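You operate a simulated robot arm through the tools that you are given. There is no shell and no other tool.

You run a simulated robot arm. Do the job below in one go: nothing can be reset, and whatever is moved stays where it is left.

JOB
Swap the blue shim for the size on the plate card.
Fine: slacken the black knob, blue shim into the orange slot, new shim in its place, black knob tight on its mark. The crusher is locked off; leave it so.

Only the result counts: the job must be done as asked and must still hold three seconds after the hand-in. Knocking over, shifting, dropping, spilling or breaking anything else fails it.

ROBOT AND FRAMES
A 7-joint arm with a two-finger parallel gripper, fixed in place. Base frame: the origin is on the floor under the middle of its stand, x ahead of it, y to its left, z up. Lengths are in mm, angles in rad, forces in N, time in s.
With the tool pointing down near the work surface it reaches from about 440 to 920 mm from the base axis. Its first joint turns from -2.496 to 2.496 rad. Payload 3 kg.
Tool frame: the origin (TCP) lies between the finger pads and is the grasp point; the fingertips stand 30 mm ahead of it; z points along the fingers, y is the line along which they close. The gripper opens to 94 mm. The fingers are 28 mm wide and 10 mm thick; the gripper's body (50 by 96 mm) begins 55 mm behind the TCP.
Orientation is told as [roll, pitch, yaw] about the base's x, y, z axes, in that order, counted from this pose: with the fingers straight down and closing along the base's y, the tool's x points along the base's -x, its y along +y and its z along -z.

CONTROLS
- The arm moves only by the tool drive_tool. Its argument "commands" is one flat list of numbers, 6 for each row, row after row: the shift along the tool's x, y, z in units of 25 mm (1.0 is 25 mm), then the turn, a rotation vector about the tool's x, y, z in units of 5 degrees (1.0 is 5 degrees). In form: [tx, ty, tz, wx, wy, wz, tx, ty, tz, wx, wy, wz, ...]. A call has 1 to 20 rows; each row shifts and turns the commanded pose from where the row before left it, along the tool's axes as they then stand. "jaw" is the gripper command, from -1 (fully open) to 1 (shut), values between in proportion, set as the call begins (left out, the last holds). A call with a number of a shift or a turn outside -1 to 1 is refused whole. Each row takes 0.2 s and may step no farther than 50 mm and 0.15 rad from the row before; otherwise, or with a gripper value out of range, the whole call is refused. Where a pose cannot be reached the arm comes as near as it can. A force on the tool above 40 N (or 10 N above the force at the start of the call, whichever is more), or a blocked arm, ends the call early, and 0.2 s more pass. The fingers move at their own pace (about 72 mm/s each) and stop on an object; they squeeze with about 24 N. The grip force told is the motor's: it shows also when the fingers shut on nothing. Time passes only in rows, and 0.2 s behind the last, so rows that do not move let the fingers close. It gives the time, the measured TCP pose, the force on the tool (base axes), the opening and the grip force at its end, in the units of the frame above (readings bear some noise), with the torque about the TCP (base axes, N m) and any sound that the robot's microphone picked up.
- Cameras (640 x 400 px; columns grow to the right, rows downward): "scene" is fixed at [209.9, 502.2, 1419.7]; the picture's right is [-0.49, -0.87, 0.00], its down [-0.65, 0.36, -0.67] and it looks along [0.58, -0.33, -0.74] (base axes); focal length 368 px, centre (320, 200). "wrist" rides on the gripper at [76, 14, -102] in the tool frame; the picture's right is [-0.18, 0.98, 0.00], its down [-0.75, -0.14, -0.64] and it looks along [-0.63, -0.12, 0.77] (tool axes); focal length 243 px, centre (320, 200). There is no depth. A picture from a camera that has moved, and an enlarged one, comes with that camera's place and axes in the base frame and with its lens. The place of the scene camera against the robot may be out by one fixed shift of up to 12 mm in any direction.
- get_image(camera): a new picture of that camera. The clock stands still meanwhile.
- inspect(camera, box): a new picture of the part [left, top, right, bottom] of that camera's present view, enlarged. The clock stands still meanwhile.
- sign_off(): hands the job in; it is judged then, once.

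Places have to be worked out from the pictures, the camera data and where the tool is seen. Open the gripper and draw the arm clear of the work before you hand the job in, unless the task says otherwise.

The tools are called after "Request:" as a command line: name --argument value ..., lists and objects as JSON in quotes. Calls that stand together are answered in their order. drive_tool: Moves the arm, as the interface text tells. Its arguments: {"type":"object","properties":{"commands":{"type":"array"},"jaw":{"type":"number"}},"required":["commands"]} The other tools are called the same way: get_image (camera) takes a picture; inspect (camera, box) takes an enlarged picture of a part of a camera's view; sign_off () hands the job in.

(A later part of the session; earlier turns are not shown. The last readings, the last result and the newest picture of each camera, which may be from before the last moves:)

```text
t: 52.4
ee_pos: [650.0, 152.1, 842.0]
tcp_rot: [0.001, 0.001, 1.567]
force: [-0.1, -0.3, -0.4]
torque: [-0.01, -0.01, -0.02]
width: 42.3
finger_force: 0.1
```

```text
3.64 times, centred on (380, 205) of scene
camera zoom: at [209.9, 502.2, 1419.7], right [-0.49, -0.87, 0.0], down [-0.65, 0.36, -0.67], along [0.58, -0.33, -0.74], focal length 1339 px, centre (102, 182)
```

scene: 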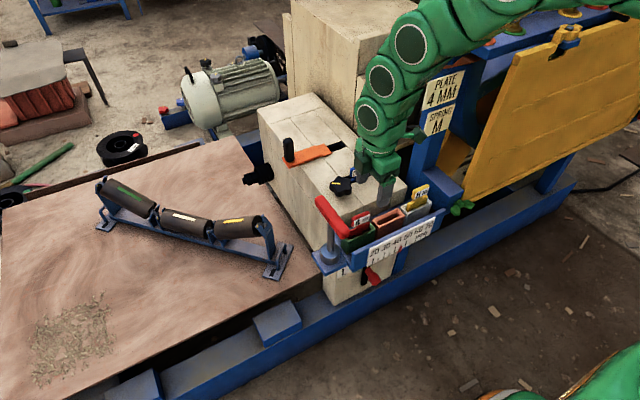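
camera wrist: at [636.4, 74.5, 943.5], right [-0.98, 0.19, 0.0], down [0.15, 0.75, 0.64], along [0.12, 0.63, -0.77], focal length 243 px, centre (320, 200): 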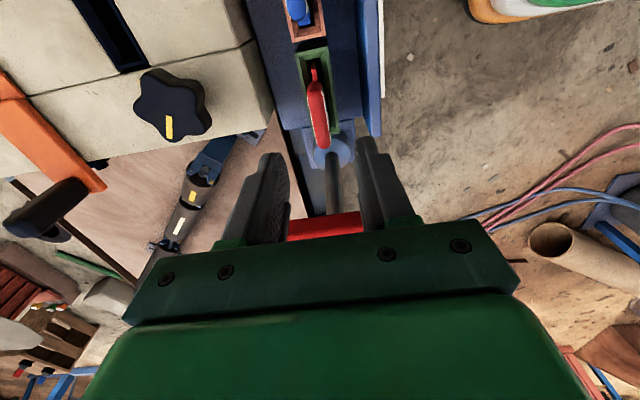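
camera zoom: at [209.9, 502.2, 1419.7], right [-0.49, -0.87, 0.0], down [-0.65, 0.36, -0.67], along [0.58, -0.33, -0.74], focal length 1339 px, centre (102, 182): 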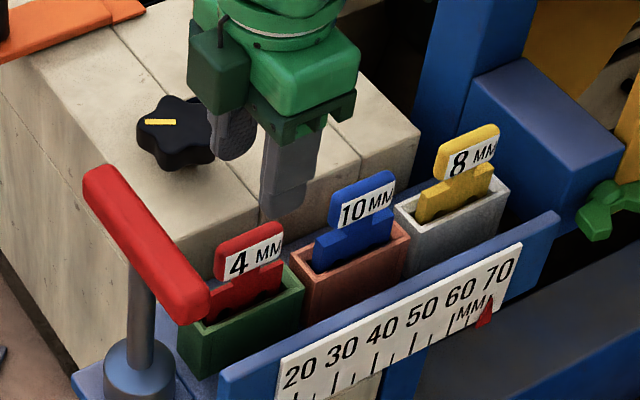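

Blue sits in the orange slot just like its neighbours. The red tab is centred at about (650.9, 151), and the T-handle bar (y of at least 206) leaves room. I'll descend partway over the red shim and check.

Request:
drive_tool --commands '[0, -0.02, 0.6, 0, 0, 0, 0, 0, 0.6, 0, 0, 0, 0, 0, 0.7, 0, 0, 0, 0, 0, 0, 0, 0, 0]' --jaw 0

Request:
get_image --camera "wrist"

Request:
inspect --camera "wrist" --box '[250, 80, 390, 190]'

Request:
inspect --camera "scene" --box '[310, 150, 450, 260]'

```text
t: 53.4
ee_pos: [651.0, 149.6, 796.8]
tcp_rot: [0.003, 0.001, 1.568]
force: [-0.1, -0.7, 0.5]
torque: [0.02, 0.0, 0.05]
width: 47.1
finger_force: 0.0
```

```text
taken
camera wrist: at [637.2, 73.5, 898.4], right [-0.98, 0.19, 0.0], down [0.14, 0.75, 0.64], along [0.12, 0.63, -0.77], focal length 243 px, centre (320, 200)
```

wrist: 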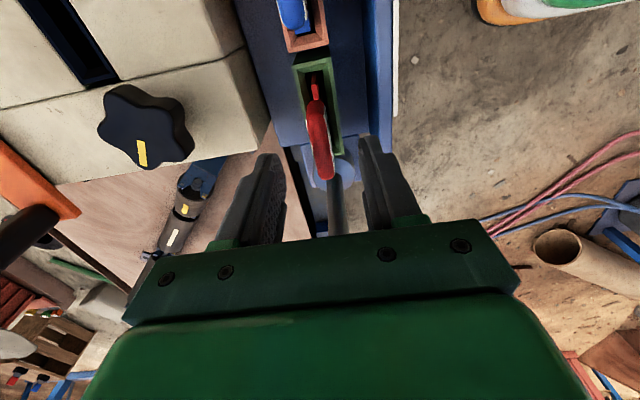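

```text
3.64 times, centred on (320, 135) of wrist
camera zoom: at [637.2, 73.5, 898.4], right [-0.98, 0.19, 0.0], down [0.14, 0.75, 0.64], along [0.12, 0.63, -0.77], focal length 882 px, centre (320, 436)
```

zoom: 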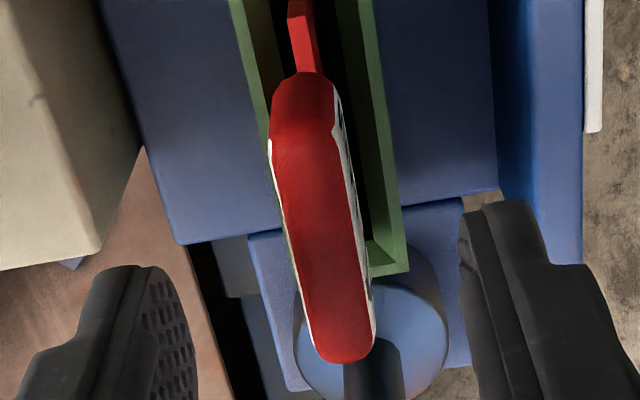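

```text
3.64 times, centred on (380, 205) of scene
camera zoom: at [209.9, 502.2, 1419.7], right [-0.49, -0.87, 0.0], down [-0.65, 0.36, -0.67], along [0.58, -0.33, -0.74], focal length 1339 px, centre (102, 182)
```

zoom: 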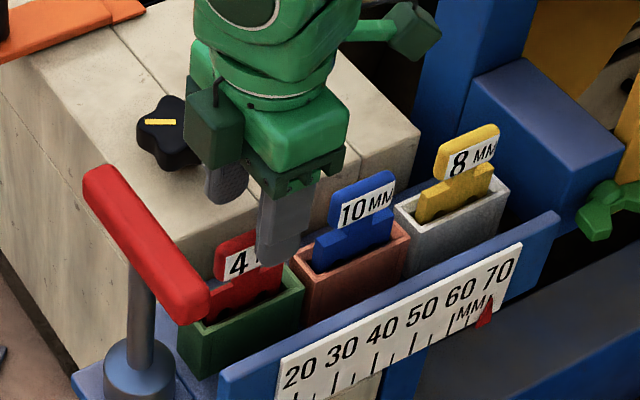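

The red tab matches the view I had of the blue one. I'll shift +2.4 mm in y for the same relative grasp and go down to TCP z 752.

Request:
drive_tool --commands '[-0.096, 0, 0.597, 0, 0, 0, 0, 0, 0.597, 0, 0, 0, 0, 0, 0.597, 0, 0, 0, 0, 0, 0, 0, 0, 0]' --jaw 0

Request:
get_image --camera "wrist"

Request:
inspect --camera "scene" --box '[310, 150, 450, 260]'

```text
t: 54.4
ee_pos: [652.2, 151.2, 752.0]
tcp_rot: [0.001, 0.0, 1.567]
force: [-0.5, 0.5, -0.1]
torque: [-0.01, -0.01, -0.02]
width: 47.1
finger_force: 0.0
```

```text
taken
camera wrist: at [637.3, 74.8, 853.7], right [-0.98, 0.19, 0.0], down [0.14, 0.75, 0.64], along [0.12, 0.63, -0.77], focal length 243 px, centre (320, 200)
```

wrist: 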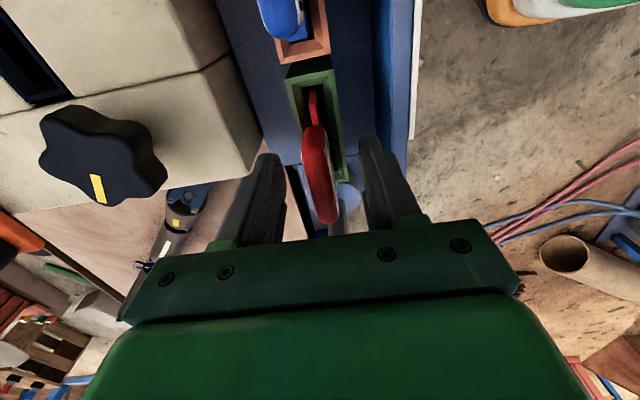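

```text
3.64 times, centred on (380, 205) of scene
camera zoom: at [209.9, 502.2, 1419.7], right [-0.49, -0.87, 0.0], down [-0.65, 0.36, -0.67], along [0.58, -0.33, -0.74], focal length 1339 px, centre (102, 182)
```

zoom: 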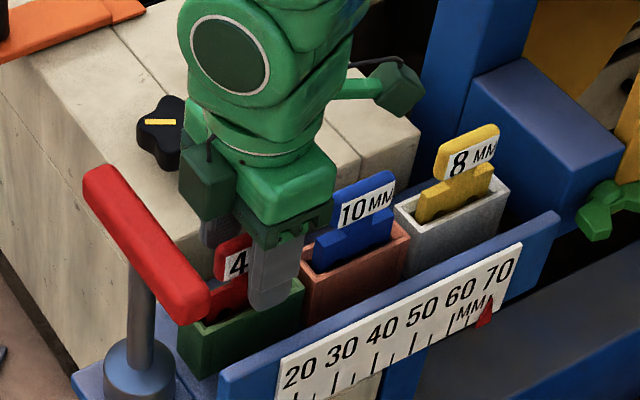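

The view matches the blue grasp geometry. I'll close on the red tab.

Request:
drive_tool --commands '[0, 0, 0, 0, 0, 0, 0, 0, 0, 0, 0, 0, 0, 0, 0, 0, 0, 0, 0, 0, 0, 0, 0, 0]' --jaw 1

Request:
get_image --camera "wrist"

```text
t: 55.4
ee_pos: [651.1, 151.9, 751.7]
tcp_rot: [0.003, -0.001, 1.568]
force: [-0.5, -0.6, 0.6]
torque: [-0.02, 0.06, 0.01]
width: 17.1
finger_force: 23.8
```

```text
taken
camera wrist: at [637.3, 74.8, 853.6], right [-0.98, 0.19, 0.0], down [0.14, 0.75, 0.64], along [0.12, 0.63, -0.77], focal length 243 px, centre (320, 200)
```

wrist: 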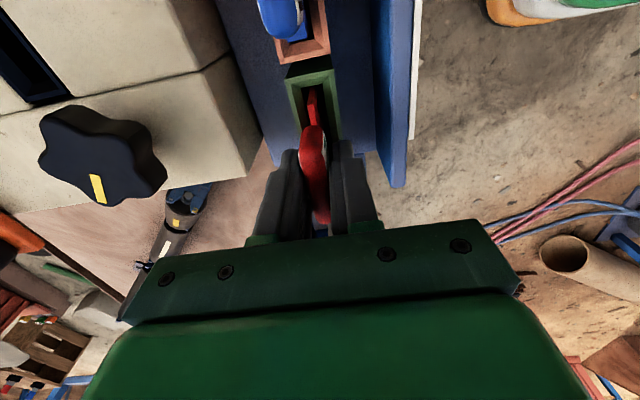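

Gripped at 17.1 mm with 24 N. I'll lift slowly at first and then straight up to z of about 895.

Request:
drive_tool --commands '[0, 0, -0.2, 0, 0, 0, 0, 0, -0.2, 0, 0, 0, 0, 0, -0.5, 0, 0, 0, 0, 0, -0.8, 0, 0, 0, 0, 0, -0.8, 0, 0, 0, 0, 0, -0.8, 0, 0, 0, 0, 0, -0.8, 0, 0, 0, 0, 0, -0.8, 0, 0, 0, 0, 0, -0.8, 0, 0, 0, 0, 0, 0, 0, 0, 0]' --jaw 1

Request:
get_image --camera "scene"

Request:
get_image --camera "wrist"

Request:
inspect --camera "scene" --box '[310, 120, 450, 230]'

```text
t: 57.6
ee_pos: [650.9, 151.6, 894.4]
tcp_rot: [0.002, -0.002, 1.569]
force: [-0.2, 0.0, -1.3]
torque: [0.01, -0.02, 0.01]
width: 17.1
finger_force: 23.9
```

```text
taken
```

scene: 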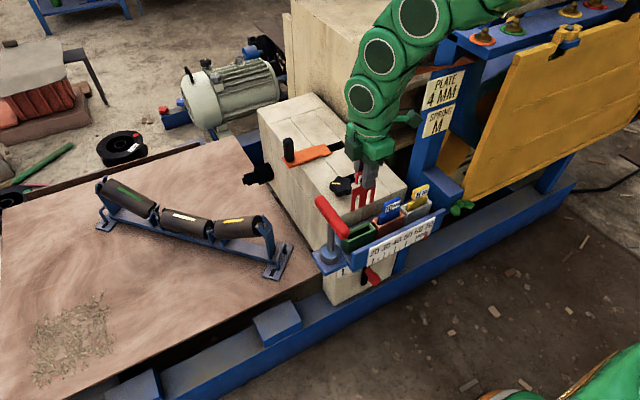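

```text
taken
camera wrist: at [637.3, 74.4, 996.1], right [-0.98, 0.19, 0.0], down [0.15, 0.75, 0.64], along [0.12, 0.63, -0.77], focal length 243 px, centre (320, 200)
```

wrist: 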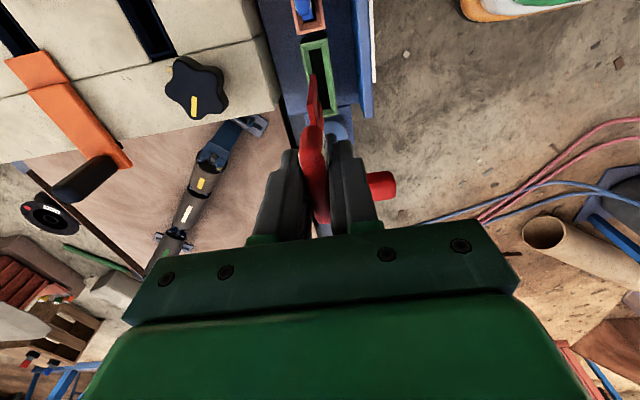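

```text
3.64 times, centred on (380, 175) of scene
camera zoom: at [209.9, 502.2, 1419.7], right [-0.49, -0.87, 0.0], down [-0.65, 0.36, -0.67], along [0.58, -0.33, -0.74], focal length 1339 px, centre (102, 291)
```

zoom: 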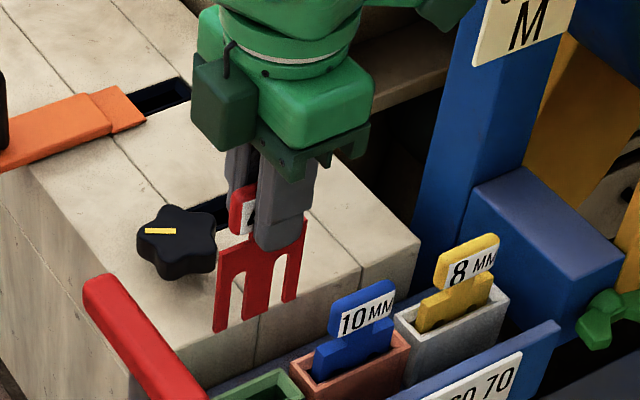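

The red 4 mm fork is out cleanly. I'll carry it +x at y of about 152, then -y, back exactly to where blue was grasped over the block slot, and hover at z of about 850.

Request:
drive_tool --commands '[0, -0.911, 0, 0, 0, 0, 0, -0.911, 0, 0, 0, 0, 0, -0.911, 0, 0, 0, 0, 0, -0.911, 0, 0, 0, 0, 0, -0.911, 0, 0, 0, 0, 0, -0.911, 0, 0, 0, 0, 0, -0.91, 0, 0, 0, 0, 0.809, 0, 0, 0, 0, 0, 0.809, 0, 0, 0, 0, 0, 0.809, 0, 0, 0, 0, 0, 0.809, 0, 0, 0, 0, 0, 0.81, 0, 0, 0, 0, 0, 0, 0, 0.9, 0, 0, 0, 0, 0, 0.9, 0, 0, 0, 0, 0, 0, 0, 0, 0]' --jaw 1

Request:
get_image --camera "wrist"

Request:
inspect --camera "wrist" --box '[250, 0, 390, 130]'

Request:
inspect --camera "scene" --box '[300, 100, 420, 200]'

```text
t: 60.8
ee_pos: [812.4, 50.6, 848.0]
tcp_rot: [0.001, -0.001, 1.567]
force: [-0.7, -0.1, -2.2]
torque: [0.02, 0.01, -0.03]
width: 17.2
finger_force: 23.5
```

```text
taken
camera wrist: at [797.0, -26.0, 949.9], right [-0.98, 0.19, 0.0], down [0.14, 0.75, 0.64], along [0.12, 0.63, -0.77], focal length 243 px, centre (320, 200)
```

wrist: 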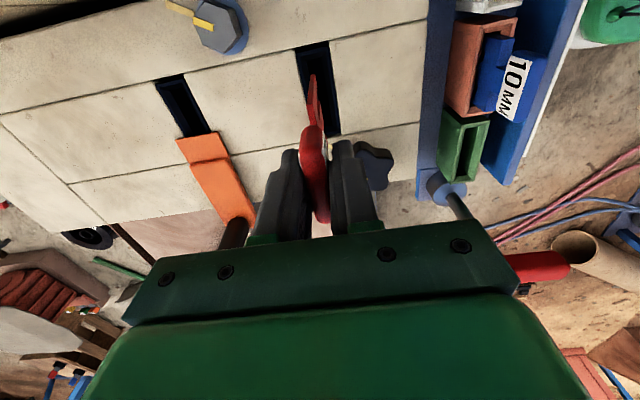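

```text
3.08 times, centred on (320, 65) of wrist
camera zoom: at [797.0, -26.0, 949.9], right [-0.98, 0.19, 0.0], down [0.14, 0.75, 0.64], along [0.12, 0.63, -0.77], focal length 746 px, centre (320, 615)
```

zoom: 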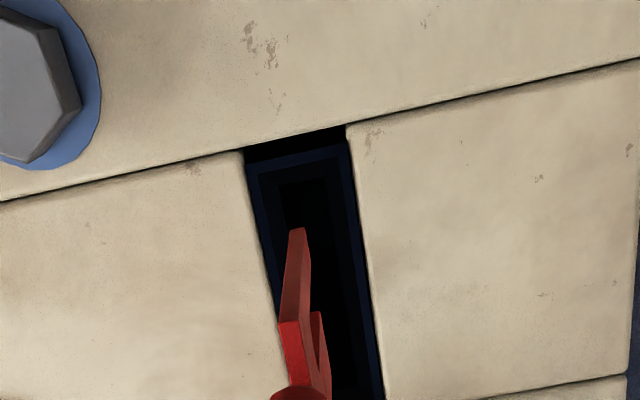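

```text
4.00 times, centred on (360, 150) of scene
camera zoom: at [209.9, 502.2, 1419.7], right [-0.49, -0.87, 0.0], down [-0.65, 0.36, -0.67], along [0.58, -0.33, -0.74], focal length 1473 px, centre (160, 400)
```

zoom: 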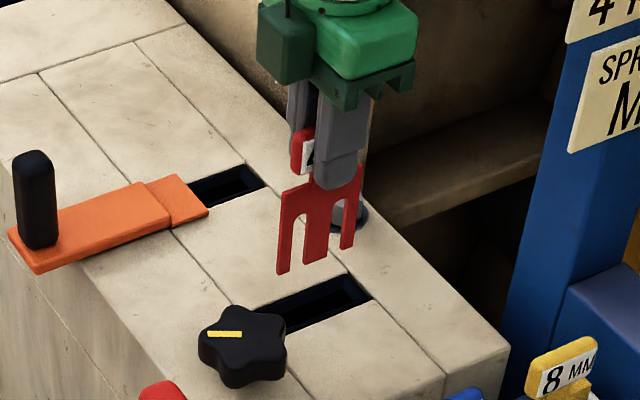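

The red fork's near end is at y of about 19.5 and x of about 811.4, in line with the slot centre (811.5, 50.8). I'll lower it to just above the block and look again.

Request:
drive_tool --commands '[0, 0, 0.5, 0, 0, 0, 0, 0, 0.5, 0, 0, 0, 0, 0, 0.5, 0, 0, 0, 0, 0, 0, 0, 0, 0]' --jaw 1

Request:
inspect --camera "wrist" --box '[270, 20, 370, 120]'

Request:
inspect --camera "scene" --box '[320, 130, 400, 200]'

```text
t: 61.8
ee_pos: [810.5, 50.9, 810.0]
tcp_rot: [0.002, 0.0, 1.567]
force: [-0.2, -0.3, -2.0]
torque: [-0.02, -0.03, 0.04]
width: 17.3
finger_force: 24.2
```

```text
4.00 times, centred on (320, 70) of wrist
camera zoom: at [796.7, -25.6, 912.9], right [-0.98, 0.19, 0.0], down [0.14, 0.75, 0.64], along [0.12, 0.63, -0.77], focal length 970 px, centre (320, 720)
```

zoom: 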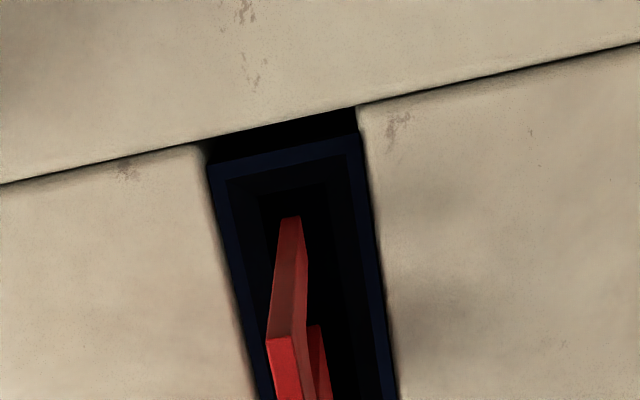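

```text
5.71 times, centred on (360, 165) of scene
camera zoom: at [209.9, 502.2, 1419.7], right [-0.49, -0.87, 0.0], down [-0.65, 0.36, -0.67], along [0.58, -0.33, -0.74], focal length 2104 px, centre (91, 400)
```

zoom: 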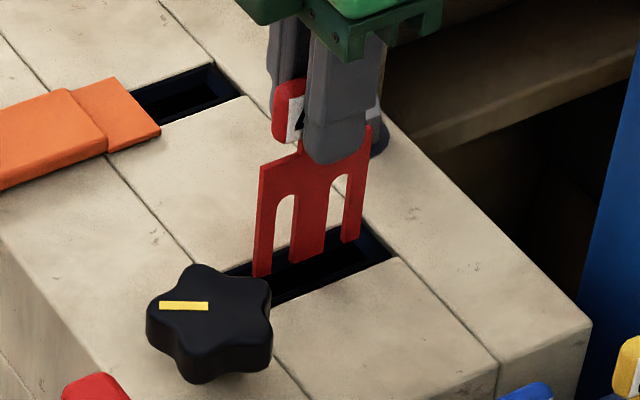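

Alignment is within about 1 mm in both axes. I'll lower 20 mm in 5 mm steps, watching force.

Request:
drive_tool --commands '[0, 0, 0.2, 0, 0, 0, 0, 0, 0.2, 0, 0, 0, 0, 0, 0.2, 0, 0, 0, 0, 0, 0.2, 0, 0, 0, 0, 0, 0, 0, 0, 0]' --jaw 1

Request:
inspect --camera "wrist" --box '[270, 20, 370, 120]'

Request:
inspect --camera "scene" --box '[320, 130, 400, 200]'

```text
t: 63.0
ee_pos: [811.1, 51.2, 790.6]
tcp_rot: [0.002, -0.001, 1.568]
force: [0.0, -0.3, -2.2]
torque: [0.03, -0.02, 0.0]
width: 17.3
finger_force: 23.8
```

```text
4.00 times, centred on (320, 70) of wrist
camera zoom: at [796.6, -25.6, 893.1], right [-0.98, 0.19, 0.0], down [0.15, 0.75, 0.64], along [0.12, 0.63, -0.77], focal length 970 px, centre (320, 720)
```

zoom: 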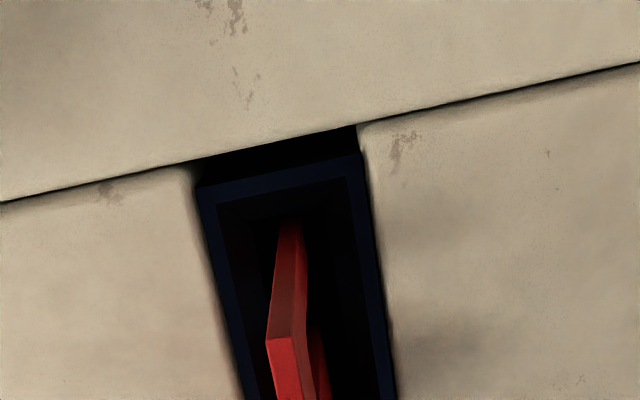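

```text
5.71 times, centred on (360, 165) of scene
camera zoom: at [209.9, 502.2, 1419.7], right [-0.49, -0.87, 0.0], down [-0.65, 0.36, -0.67], along [0.58, -0.33, -0.74], focal length 2104 px, centre (91, 400)
```

zoom: 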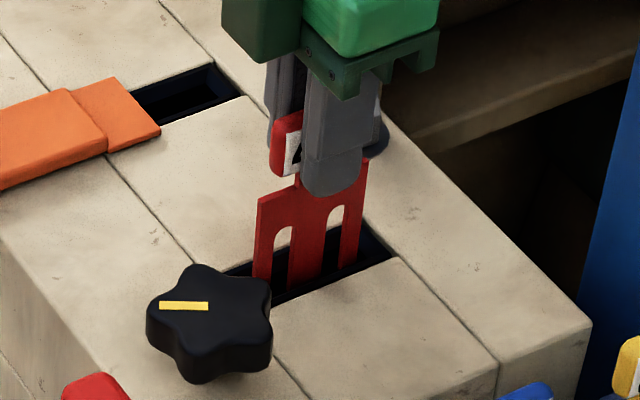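

Entering without contact. Another 30 mm down.

Request:
drive_tool --commands '[0, 0, 0.2, 0, 0, 0, 0, 0, 0.2, 0, 0, 0, 0, 0, 0.2, 0, 0, 0, 0, 0, 0.2, 0, 0, 0, 0, 0, 0.2, 0, 0, 0, 0, 0, 0.2, 0, 0, 0, 0, 0, 0, 0, 0, 0]' --jaw 1

Request:
inspect --camera "scene" --box '[320, 130, 400, 200]'

```text
t: 64.6
ee_pos: [810.1, 51.7, 761.6]
tcp_rot: [0.001, 0.0, 1.566]
force: [0.0, -0.2, -1.6]
torque: [-0.01, -0.01, 0.03]
width: 17.0
finger_force: 23.8
```

```text
5.71 times, centred on (360, 165) of scene
camera zoom: at [209.9, 502.2, 1419.7], right [-0.49, -0.87, 0.0], down [-0.65, 0.36, -0.67], along [0.58, -0.33, -0.74], focal length 2104 px, centre (91, 400)
```

zoom: 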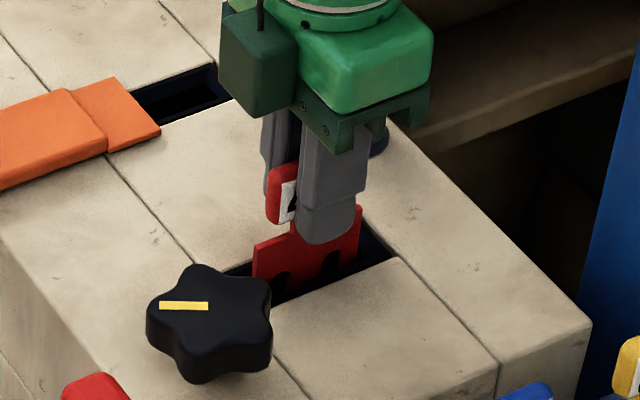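

Still free. I'll lower 23 mm more to near the seated height (about 732), then feel for the floor.

Request:
drive_tool --commands '[0, 0, 0.2, 0, 0, 0, 0, 0, 0.2, 0, 0, 0, 0, 0, 0.2, 0, 0, 0, 0, 0, 0.2, 0, 0, 0, 0, 0, 0.12, 0, 0, 0, 0, 0, 0, 0, 0, 0]' --jaw 1

Request:
inspect --camera "scene" --box '[320, 130, 400, 200]'

```text
t: 66.0
ee_pos: [811.8, 50.8, 737.1]
tcp_rot: [0.001, 0.0, 1.567]
force: [-0.6, 0.3, -1.3]
torque: [0.01, 0.01, 0.0]
width: 17.0
finger_force: 23.8
```

```text
5.71 times, centred on (360, 165) of scene
camera zoom: at [209.9, 502.2, 1419.7], right [-0.49, -0.87, 0.0], down [-0.65, 0.36, -0.67], along [0.58, -0.33, -0.74], focal length 2104 px, centre (91, 400)
```

zoom: 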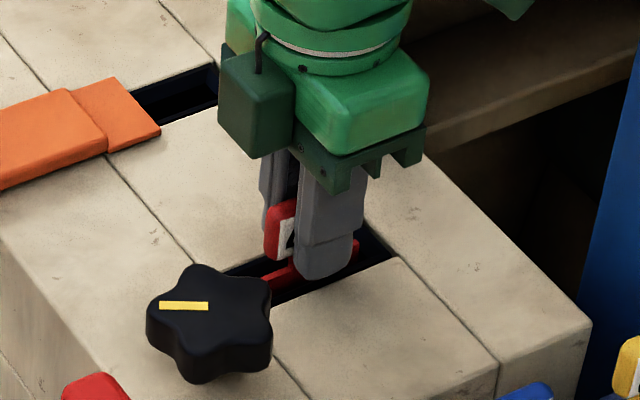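

Now at 737. I'll step 2 mm at a time to find the floor.

Request:
drive_tool --commands '[0, 0, 0.06, 0, 0, 0, 0, 0, 0.06, 0, 0, 0]' --jaw 1

```text
t: 66.6
ee_pos: [810.1, 50.0, 736.4]
tcp_rot: [0.001, -0.001, 1.567]
force: [0.1, 0.4, -1.2]
torque: [-0.01, -0.01, -0.01]
width: 17.1
finger_force: 24.7
```

No contact yet, so I'll continue.

Request:
drive_tool --commands '[0, 0, 0.06, 0, 0, 0, 0, 0, 0.06, 0, 0, 0]' --jaw 1

```text
t: 67.2
ee_pos: [809.7, 51.2, 732.5]
tcp_rot: [0.002, 0.0, 1.566]
force: [-0.7, 0.1, 1.4]
torque: [0.06, 0.07, -0.03]
width: 17.0
finger_force: 23.9
```

Contact is beginning at z of about 732, matching where blue sat. One more millimetre to confirm seating.

Request:
drive_tool --commands '[0, 0, 0.03, 0, 0, 0, 0, 0, 0, 0, 0, 0]' --jaw 1

Request:
get_image --camera "wrist"

```text
t: 67.8
ee_pos: [810.5, 51.6, 732.1]
tcp_rot: [-0.001, 0.0, 1.567]
force: [-0.5, 2.0, 15.3]
torque: [0.1, -0.01, 0.01]
width: 17.1
finger_force: 24.3
```

```text
taken
camera wrist: at [796.7, -25.8, 833.5], right [-0.98, 0.19, 0.0], down [0.14, 0.75, 0.64], along [0.12, 0.63, -0.77], focal length 243 px, centre (320, 200)
```

wrist: 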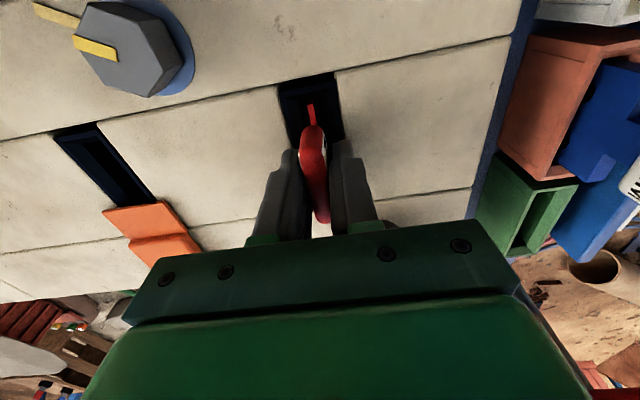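

The red shim is seated (15 N on the floor). I'll ease off slightly, open, and lift straight up.

Request:
drive_tool --commands '[0, 0, -0.015, 0, 0, 0]' --jaw 1

Request:
drive_tool --commands '[0, 0, 0, 0, 0, 0, 0, 0, 0, 0, 0, 0, 0, 0, 0, 0, 0, 0, 0, 0, -0.4, 0, 0, 0, 0, 0, -0.8, 0, 0, 0, 0, 0, -0.8, 0, 0, 0, 0, 0, -0.8, 0, 0, 0, 0, 0, -0.8, 0, 0, 0, 0, 0, -0.8, 0, 0, 0, 0, 0, 0, 0, 0, 0]' --jaw 0

Request:
get_image --camera "wrist"

Request:
inspect --camera "wrist" --box '[250, 60, 390, 180]'

Request:
inspect --camera "scene" --box '[300, 130, 450, 260]'

```text
t: 68.2
ee_pos: [810.9, 50.6, 732.9]
tcp_rot: [0.001, 0.0, 1.568]
force: [-0.4, 4.9, 12.0]
torque: [0.36, 0.02, 0.01]
width: 17.3
finger_force: 23.7
```

```text
t: 70.4
ee_pos: [811.9, 50.6, 842.8]
tcp_rot: [0.001, 0.0, 1.566]
force: [1.1, 1.0, 0.6]
torque: [-0.02, -0.02, -0.03]
width: 47.0
finger_force: 0.0
```

```text
taken
camera wrist: at [798.2, -26.2, 943.4], right [-0.98, 0.19, 0.0], down [0.15, 0.75, 0.64], along [0.12, 0.63, -0.77], focal length 243 px, centre (320, 200)
```

wrist: 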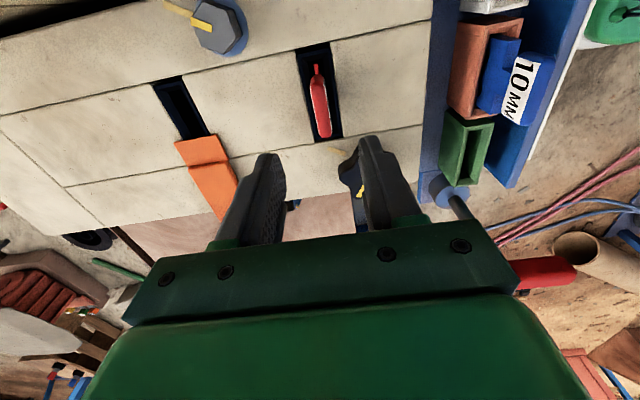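

```text
3.33 times, centred on (320, 120) of wrist
camera zoom: at [798.2, -26.2, 943.4], right [-0.98, 0.19, 0.0], down [0.15, 0.75, 0.64], along [0.12, 0.63, -0.77], focal length 809 px, centre (320, 467)
```

zoom: 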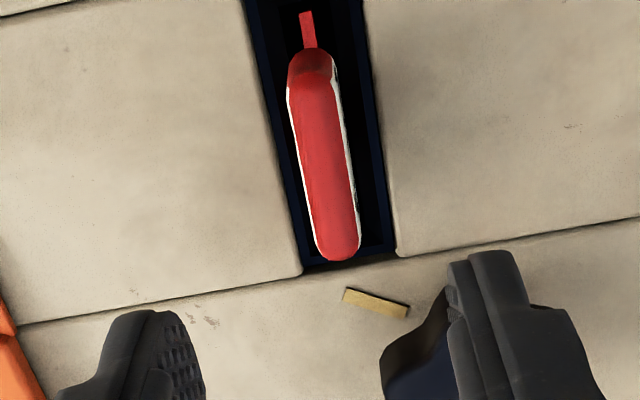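

```text
3.08 times, centred on (375, 195) of scene
camera zoom: at [209.9, 502.2, 1419.7], right [-0.49, -0.87, 0.0], down [-0.65, 0.36, -0.67], along [0.58, -0.33, -0.74], focal length 1133 px, centre (151, 215)
```

zoom: 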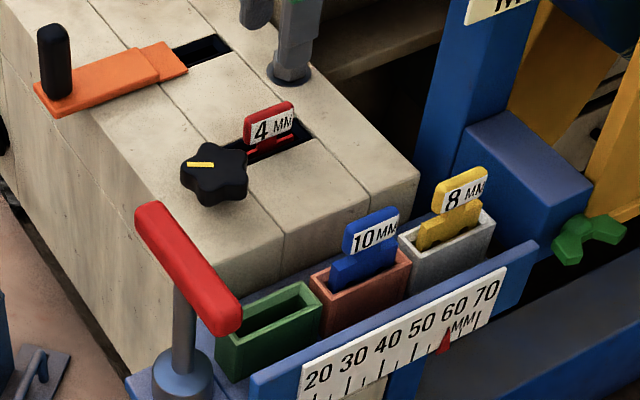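

The red 4 mm shim is seated and the scale pointer has moved to about 58. Now for the knob: I'll move above it, yaw to 151.7° (where I released it), and open to 76 mm.

Request:
drive_tool --commands '[-0.748, 0.367, 0, 0, 0, 0, -0.748, 0.367, 0, 0, 0, 0, -0.748, 0.367, 0, 0, 0, 0, -0.748, 0.367, 0, 0, 0, 0, 0, 0, 0, 0, 0, -1, 0, 0, 0, 0, 0, -1, 0, 0, 0, 0, 0, -1, 0, 0, 0, 0, 0, -1, 0, 0, 0, 0, 0, -1, 0, 0, 0, 0, 0, -1, 0, 0, 0, 0, 0, -1, 0, 0, 0, 0, 0, -1, 0, 0, 0, 0, 0, -1, 0, 0, 0, 0, 0, -1, 0, 0, 0, 0, 0, -1, 0, 0, 0, 0, 0, -1, 0, 0, 0, 0, 0, -0.394, 0, 0, 0, 0, 0, 0]' --jaw -0.62

Request:
get_image --camera "wrist"

Request:
inspect --camera "wrist" --box '[260, 50, 380, 170]'

Request:
inspect --camera "scene" --box '[300, 120, 420, 220]'

```text
t: 74.2
ee_pos: [775.2, 126.4, 841.5]
tcp_rot: [0.003, -0.001, 2.649]
force: [-0.4, 0.5, -0.5]
torque: [0.01, 0.01, 0.0]
width: 76.3
finger_force: 0.0
```

```text
taken
camera wrist: at [835.7, 77.1, 943.4], right [-0.63, -0.78, 0.0], down [-0.6, 0.48, 0.64], along [-0.5, 0.4, -0.77], focal length 243 px, centre (320, 200)
```

wrist: 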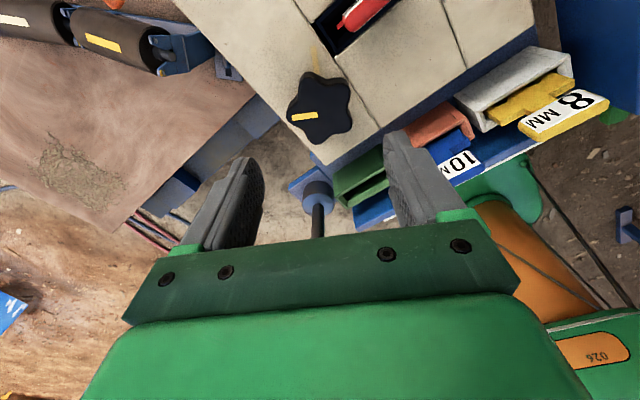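

```text
3.33 times, centred on (320, 110) of wrist
camera zoom: at [835.7, 77.1, 943.4], right [-0.63, -0.78, 0.0], down [-0.6, 0.48, 0.64], along [-0.5, 0.4, -0.77], focal length 809 px, centre (320, 500)
```

zoom: 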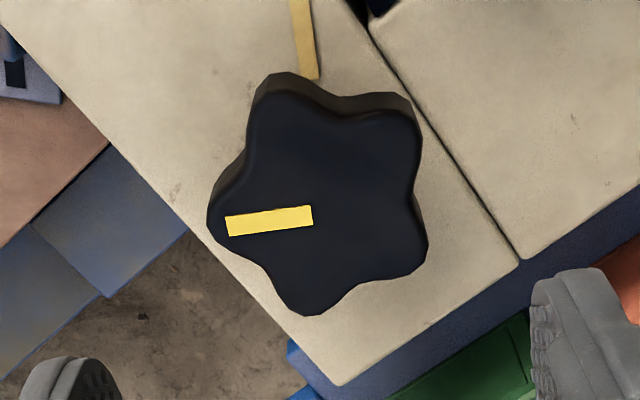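

```text
4.00 times, centred on (360, 170) of scene
camera zoom: at [209.9, 502.2, 1419.7], right [-0.49, -0.87, 0.0], down [-0.65, 0.36, -0.67], along [0.58, -0.33, -0.74], focal length 1473 px, centre (160, 320)
```

zoom: 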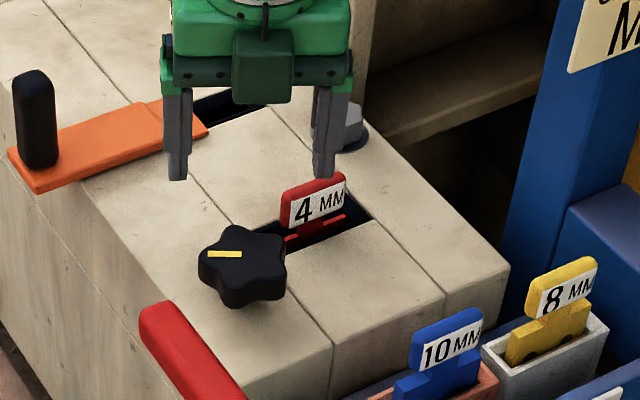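

The stripe is still at its slackened angle, 90° from the block tick. I'll go down over the knob to TCP z 733.5 and close on it.

Request:
drive_tool --commands '[0, 0, 0.864, 0, 0, 0, 0, 0, 0.864, 0, 0, 0, 0, 0, 0.864, 0, 0, 0, 0, 0, 0.864, 0, 0, 0, 0, 0, 0.864, 0, 0, 0, 0, 0, 0, 0, 0, 0]' --jaw -0.62

Request:
drive_tool --commands '[0, 0, 0, 0, 0, 0, 0, 0, 0, 0, 0, 0, 0, 0, 0, 0, 0, 0]' --jaw 1

Request:
get_image --camera "wrist"

```text
t: 75.6
ee_pos: [774.3, 126.0, 733.5]
tcp_rot: [0.002, -0.002, 2.648]
force: [0.4, 0.8, 0.1]
torque: [-0.01, -0.03, -0.04]
width: 75.9
finger_force: 0.0
```

```text
t: 76.4
ee_pos: [773.5, 126.4, 734.1]
tcp_rot: [0.001, -0.002, 2.649]
force: [8.3, 11.3, -8.0]
torque: [0.24, -1.0, 0.05]
width: 57.8
finger_force: 45.1
```

```text
taken
camera wrist: at [834.5, 76.3, 835.6], right [-0.63, -0.78, 0.0], down [-0.6, 0.48, 0.64], along [-0.5, 0.4, -0.77], focal length 243 px, centre (320, 200)
```

wrist: 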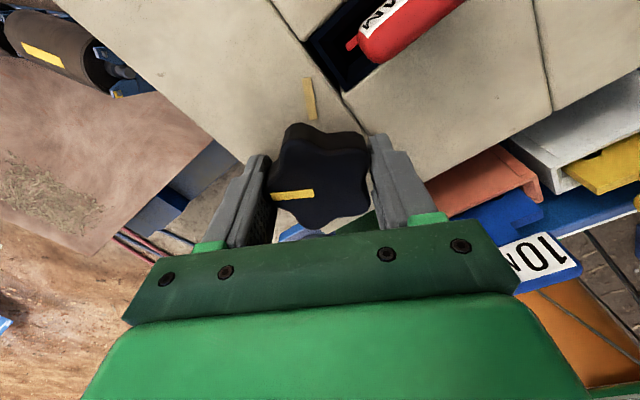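

Gripped on the knob. I'll relieve the small side load and begin tightening clockwise, 20° first.

Request:
drive_tool --commands '[0.002, -0.0215, 0.012, 0, 0, 0, 0, 0, 0, 0, 0, 0.8, 0, 0, 0, 0, 0, 0.8, 0, 0, 0, 0, 0, 0.8, 0, 0, 0, 0, 0, 0.8, 0, 0, 0, 0, 0, 0.8]' --jaw 1

Request:
get_image --camera "wrist"

```text
t: 77.8
ee_pos: [774.0, 126.4, 734.4]
tcp_rot: [0.002, -0.002, 2.299]
force: [-17.0, 5.2, 26.5]
torque: [-0.15, -0.46, 0.03]
width: 57.8
finger_force: 45.2
```

```text
taken
camera wrist: at [814.6, 59.0, 835.6], right [-0.86, -0.52, 0.0], down [-0.39, 0.66, 0.64], along [-0.33, 0.55, -0.77], focal length 243 px, centre (320, 200)
```

wrist: 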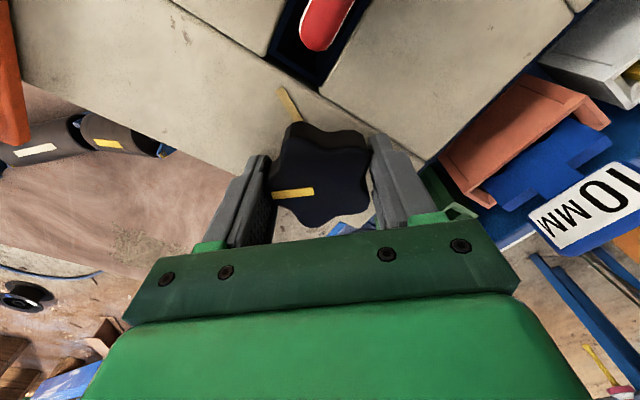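

20° back with no slip. I'll relieve the load (tool 0.9 mm up, 0.5 mm toward -x) and continue another 20°.

Request:
drive_tool --commands '[-0.018, 0.011, -0.035, 0, 0, 0, 0, 0, 0, 0, 0, 0.8, 0, 0, 0, 0, 0, 0.8, 0, 0, 0, 0, 0, 0.8, 0, 0, 0, 0, 0, 0.8, 0, 0, 0, 0, 0, 0.8]' --jaw 1

Request:
get_image --camera "wrist"

```text
t: 79.2
ee_pos: [774.1, 127.5, 733.8]
tcp_rot: [0.002, 0.0, 1.95]
force: [7.1, 9.5, -6.7]
torque: [0.7, -0.22, 0.01]
width: 57.7
finger_force: 45.0
```

```text
taken
camera wrist: at [789.9, 49.5, 835.6], right [-0.98, -0.19, 0.0], down [-0.15, 0.75, 0.64], along [-0.12, 0.63, -0.77], focal length 243 px, centre (320, 200)
```

wrist: 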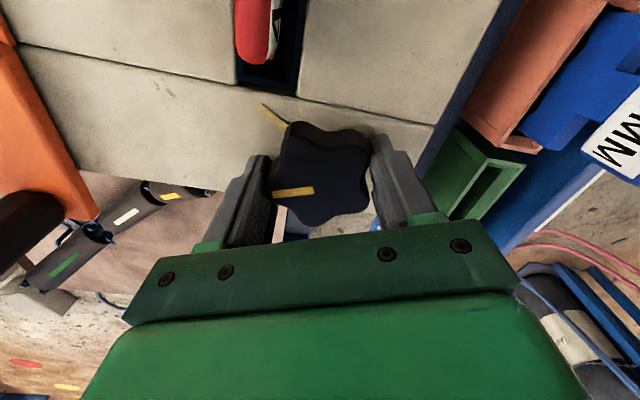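

40° back and still no slip. Continue another 20°.

Request:
drive_tool --commands '[0, 0, 0, 0, 0, 0.8, 0, 0, 0, 0, 0, 0.8, 0, 0, 0, 0, 0, 0.8, 0, 0, 0, 0, 0, 0.8, 0, 0, 0, 0, 0, 0.8]' --jaw 1

Request:
get_image --camera "wrist"

```text
t: 80.2
ee_pos: [775.3, 126.7, 733.4]
tcp_rot: [-0.001, 0.0, 1.703]
force: [12.2, 3.3, -7.1]
torque: [-0.01, -0.27, 0.03]
width: 57.6
finger_force: 44.9
stopped in row 4: the force on the tool passed its limit at 42 N (the readings are from after the stop); the commanded pose is now the measured one
```

```text
taken
camera wrist: at [770.9, 48.3, 835.7], right [-1.0, 0.05, 0.0], down [0.04, 0.77, 0.64], along [0.04, 0.64, -0.77], focal length 243 px, centre (320, 200)
```

wrist: 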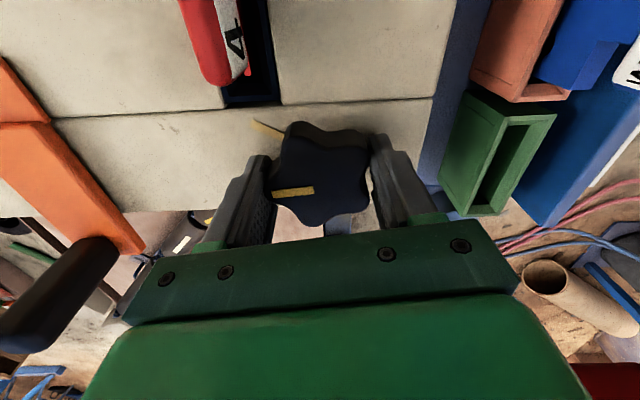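

A load spike stopped it at yaw 97.6°, leaving about 36.5° to go. I'll relieve the load and continue in smaller steps.

Request:
drive_tool --commands '[-0.002, -0.0164, 0.012, 0, 0, 0, 0, 0, 0, 0, 0, 0.6, 0, 0, 0, 0, 0, 0.6, 0, 0, 0, 0, 0, 0.6, 0, 0, 0, 0, 0, 0.6]' --jaw 1

Request:
get_image --camera "wrist"

```text
t: 81.4
ee_pos: [775.0, 126.5, 733.9]
tcp_rot: [-0.001, -0.001, 1.491]
force: [10.8, -7.9, -16.3]
torque: [-0.23, -0.55, 0.01]
width: 57.8
finger_force: 44.9
```

```text
taken
camera wrist: at [755.3, 51.0, 835.8], right [-0.97, 0.26, 0.0], down [0.2, 0.74, 0.64], along [0.17, 0.62, -0.77], focal length 243 px, centre (320, 200)
```

wrist: 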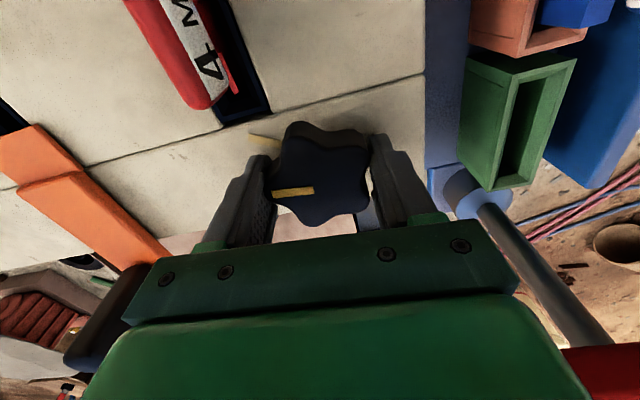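

24° remain. I'll relieve the load again and turn 12° more.

Request:
drive_tool --commands '[0.009, -0.015, 0.024, 0, 0, 0, 0, 0, 0, 0, 0, 0.6, 0, 0, 0, 0, 0, 0.6, 0, 0, 0, 0, 0, 0.6, 0, 0, 0, 0, 0, 0.6]' --jaw 1

Request:
get_image --camera "wrist"

```text
t: 82.6
ee_pos: [775.6, 127.6, 734.7]
tcp_rot: [-0.001, 0.001, 1.283]
force: [3.9, -1.1, 3.7]
torque: [0.27, -0.09, 0.0]
width: 58.0
finger_force: 45.8
```

```text
taken
camera wrist: at [740.5, 56.7, 835.7], right [-0.89, 0.46, 0.0], down [0.35, 0.68, 0.64], along [0.29, 0.57, -0.77], focal length 243 px, centre (320, 200)
```

wrist: 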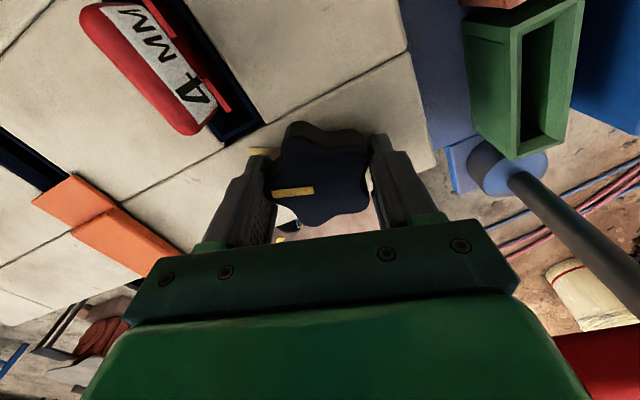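

12.4° remain. I'll turn 9° and check.

Request:
drive_tool --commands '[0, 0, 0, 0, 0, 0.6, 0, 0, 0, 0, 0, 0.6, 0, 0, 0, 0, 0, 0.6]' --jaw 1

Request:
get_image --camera "wrist"

```text
t: 83.4
ee_pos: [776.4, 126.7, 734.6]
tcp_rot: [-0.003, 0.0, 1.126]
force: [18.4, 1.7, 1.6]
torque: [-0.61, 0.2, 0.02]
width: 57.4
finger_force: 44.7
```

```text
taken
camera wrist: at [730.2, 63.0, 835.6], right [-0.81, 0.59, 0.0], down [0.45, 0.62, 0.64], along [0.38, 0.52, -0.77], focal length 243 px, centre (320, 200)
```

wrist: 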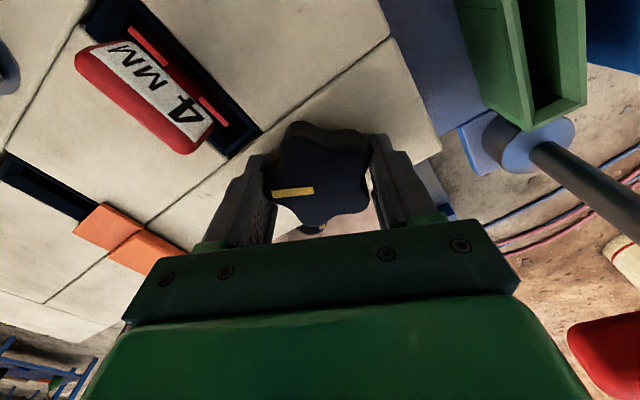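

3.4° remain to the original angle (1.066 rad). I'll turn that last bit gently.

Request:
drive_tool --commands '[0, -0.01, 0, 0, 0, 0.344, 0, 0, 0, 0, 0, 0.344, 0, 0, 0, 0, 0, 0]' --jaw 1

Request:
get_image --camera "wrist"

Request:
inspect --camera "wrist" --box '[230, 90, 400, 240]'

```text
t: 84.2
ee_pos: [776.3, 126.2, 735.0]
tcp_rot: [-0.002, -0.001, 1.065]
force: [20.2, 4.4, 7.0]
torque: [0.1, 0.31, 0.04]
width: 57.8
finger_force: 45.1
```

```text
taken
camera wrist: at [726.6, 65.7, 835.7], right [-0.77, 0.64, 0.0], down [0.49, 0.59, 0.64], along [0.41, 0.49, -0.77], focal length 243 px, centre (320, 200)
```

wrist: 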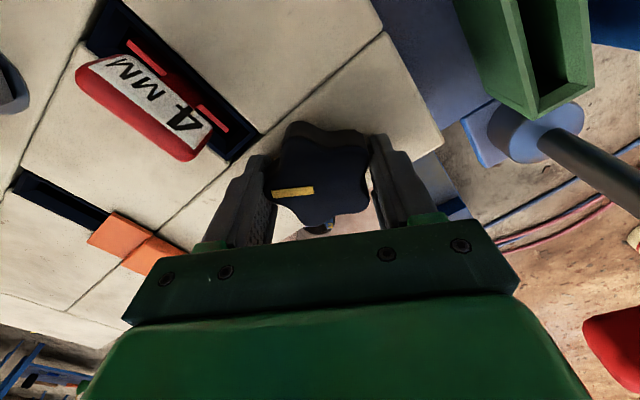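

```text
2.67 times, centred on (315, 165) of wrist
camera zoom: at [726.6, 65.7, 835.7], right [-0.77, 0.64, 0.0], down [0.49, 0.59, 0.64], along [0.41, 0.49, -0.77], focal length 647 px, centre (333, 293)
```

zoom: 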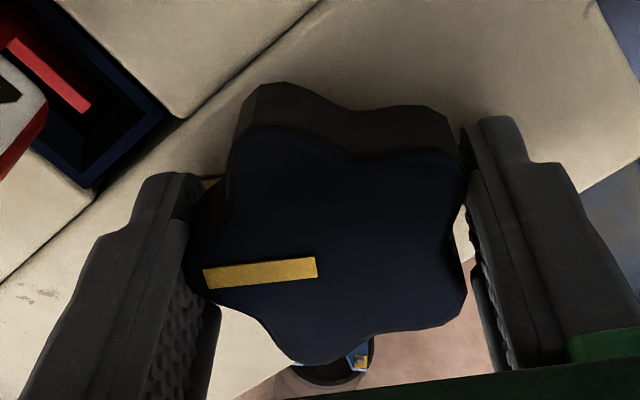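

The yaw is back at 1.065, and the stripe's angle to the jaws matches the original within about 0.3°. I'll open and lift to the same viewpoint as before (TCP z of about 790) to compare the stripe with the tick.

Request:
drive_tool --commands '[0, 0, 0, 0, 0, 0, 0, 0, 0, 0, 0, 0, 0, 0, -0.4, 0, 0, 0, 0, 0, -0.9, 0, 0, 0, 0, 0, -0.9, 0, 0, 0, 0, 0, 0, 0, 0, 0]' --jaw -0.62

Request:
inspect --camera "wrist" --box '[260, 80, 380, 190]'

Request:
inspect --camera "scene" --box '[300, 120, 420, 220]'

```text
t: 85.6
ee_pos: [775.2, 126.7, 788.8]
tcp_rot: [0.0, 0.003, 1.065]
force: [-0.5, 0.6, -0.3]
torque: [-0.01, -0.02, 0.02]
width: 76.2
finger_force: 0.0
```

```text
3.64 times, centred on (320, 135) of wrist
camera zoom: at [726.2, 66.0, 890.4], right [-0.77, 0.64, 0.0], down [0.49, 0.59, 0.64], along [0.41, 0.49, -0.77], focal length 882 px, centre (320, 436)
```

zoom: 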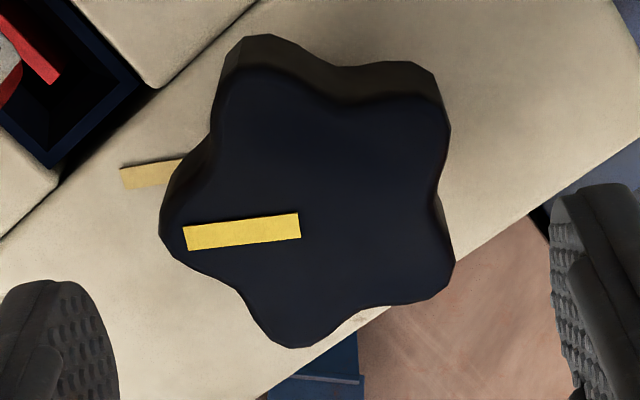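

```text
4.00 times, centred on (360, 170) of scene
camera zoom: at [209.9, 502.2, 1419.7], right [-0.49, -0.87, 0.0], down [-0.65, 0.36, -0.67], along [0.58, -0.33, -0.74], focal length 1473 px, centre (160, 320)
```

zoom: 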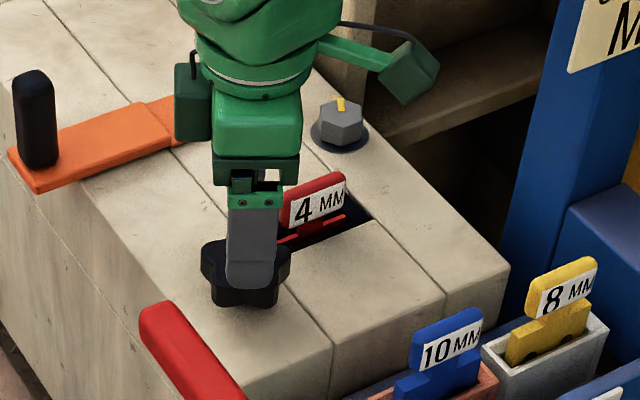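

The stripe looks nearly parallel to the tick, but this viewpoint is poor for a precise comparison. I'll rise and yaw to about 161° so the camera looks straight along the tick line, where any misalignment shows directly.

Request:
drive_tool --commands '[0, 0, -0.7, 0, 0, 0, 0, 0, -0.7, 0, 0, 0, 0, 0, -0.7, 0, 0, 0, 0, 0, 0, 0, 0, -1, 0, 0, 0, 0, 0, -1, 0, 0, 0, 0, 0, -1, 0, 0, 0, 0, 0, -1, 0, 0, 0, 0, 0, -1, 0, 0, 0, 0, 0, -1, 0, 0, 0, 0, 0, -1, 0, 0, 0, 0, 0, -1, 0, 0, 0, 0, 0, -1, 0, 0, 0, 0, 0, -1, 0, 0, 0, 0, 0, -1, 0, 0, 0, 0, 0, -1, 0, 0, 0, 0, 0, -1, 0, 0, 0, 0, 0, -1, 0, 0, 0, 0, 0, -1, 0, 0, 0, 0, 0, -1, 0, 0, 0, 0, 0, -1]' --jaw -0.62

Request:
drive_tool --commands '[0, 0, 0, 0, 0, -1, 0, 0, 0, 0, 0, -1, 0, 0, 0, 0, 0, -1, 0, 0, 0, 0, 0, -0.07, 0, 0, 0, 0, 0, 0]' --jaw -0.62

Request:
inspect --camera "wrist" --box '[270, 50, 370, 150]'

Request:
get_image --camera "wrist"

```text
t: 89.8
ee_pos: [776.5, 126.5, 840.7]
tcp_rot: [0.001, 0.001, 2.548]
force: [0.7, 0.8, -0.3]
torque: [0.01, -0.02, -0.01]
width: 76.2
finger_force: 0.1
```

```text
t: 91.0
ee_pos: [776.6, 127.2, 842.1]
tcp_rot: [0.0, -0.001, 2.817]
force: [0.1, -0.1, 0.2]
torque: [-0.04, 0.01, 0.0]
width: 76.2
finger_force: 0.0
```

```text
4.00 times, centred on (320, 100) of wrist
camera zoom: at [844.3, 87.9, 942.9], right [-0.49, -0.87, 0.0], down [-0.67, 0.37, 0.64], along [-0.56, 0.31, -0.77], focal length 970 px, centre (320, 600)
```

zoom: 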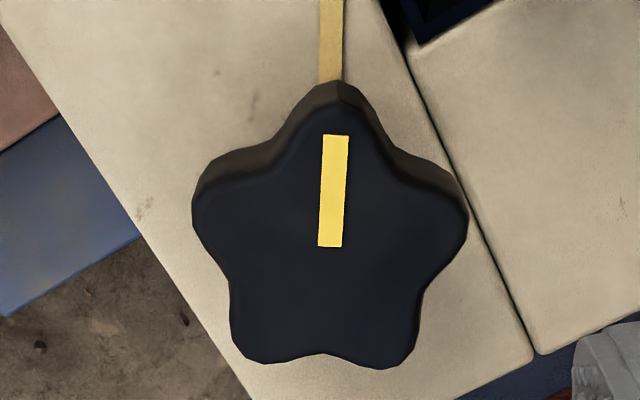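

```text
taken
camera wrist: at [844.3, 87.9, 942.9], right [-0.49, -0.87, 0.0], down [-0.67, 0.37, 0.64], along [-0.56, 0.31, -0.77], focal length 243 px, centre (320, 200)
```

wrist: 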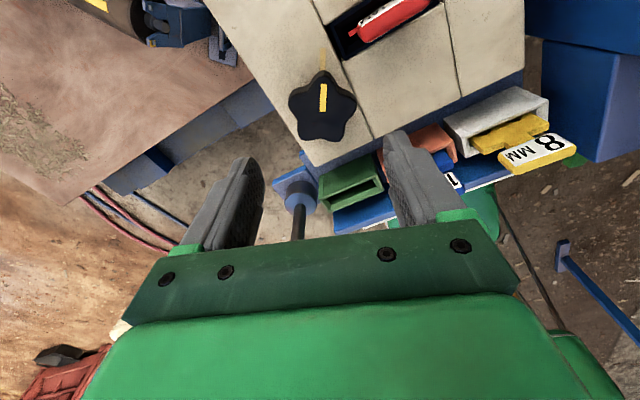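

The camera now looks along the tick, and the stripe and tick look collinear. I'll zoom further to measure the angle accurately.

Request:
inspect --camera "wrist" --box '[292, 46, 356, 86]'

Request:
inspect --camera "wrist" --box '[292, 80, 356, 120]'

```text
10.00 times, centred on (324, 66) of wrist
camera zoom: at [844.3, 87.9, 942.9], right [-0.49, -0.87, 0.0], down [-0.67, 0.37, 0.64], along [-0.56, 0.31, -0.77], focal length 2426 px, centre (280, 1540)
```

zoom: 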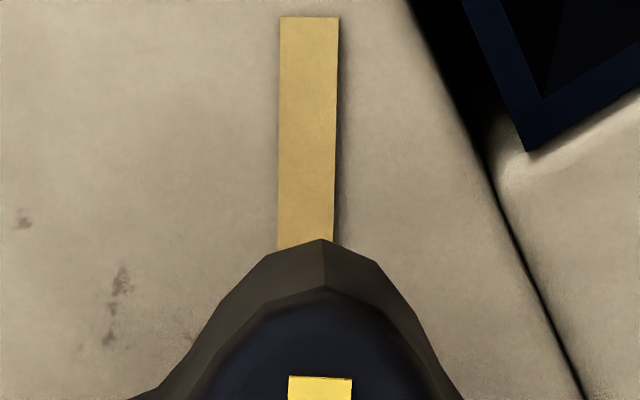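

```text
10.00 times, centred on (324, 100) of wrist
camera zoom: at [844.3, 87.9, 942.9], right [-0.49, -0.87, 0.0], down [-0.67, 0.37, 0.64], along [-0.56, 0.31, -0.77], focal length 2426 px, centre (280, 1200)
```

zoom: 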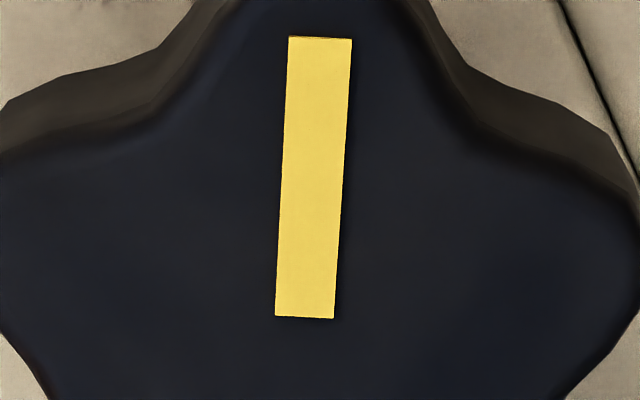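

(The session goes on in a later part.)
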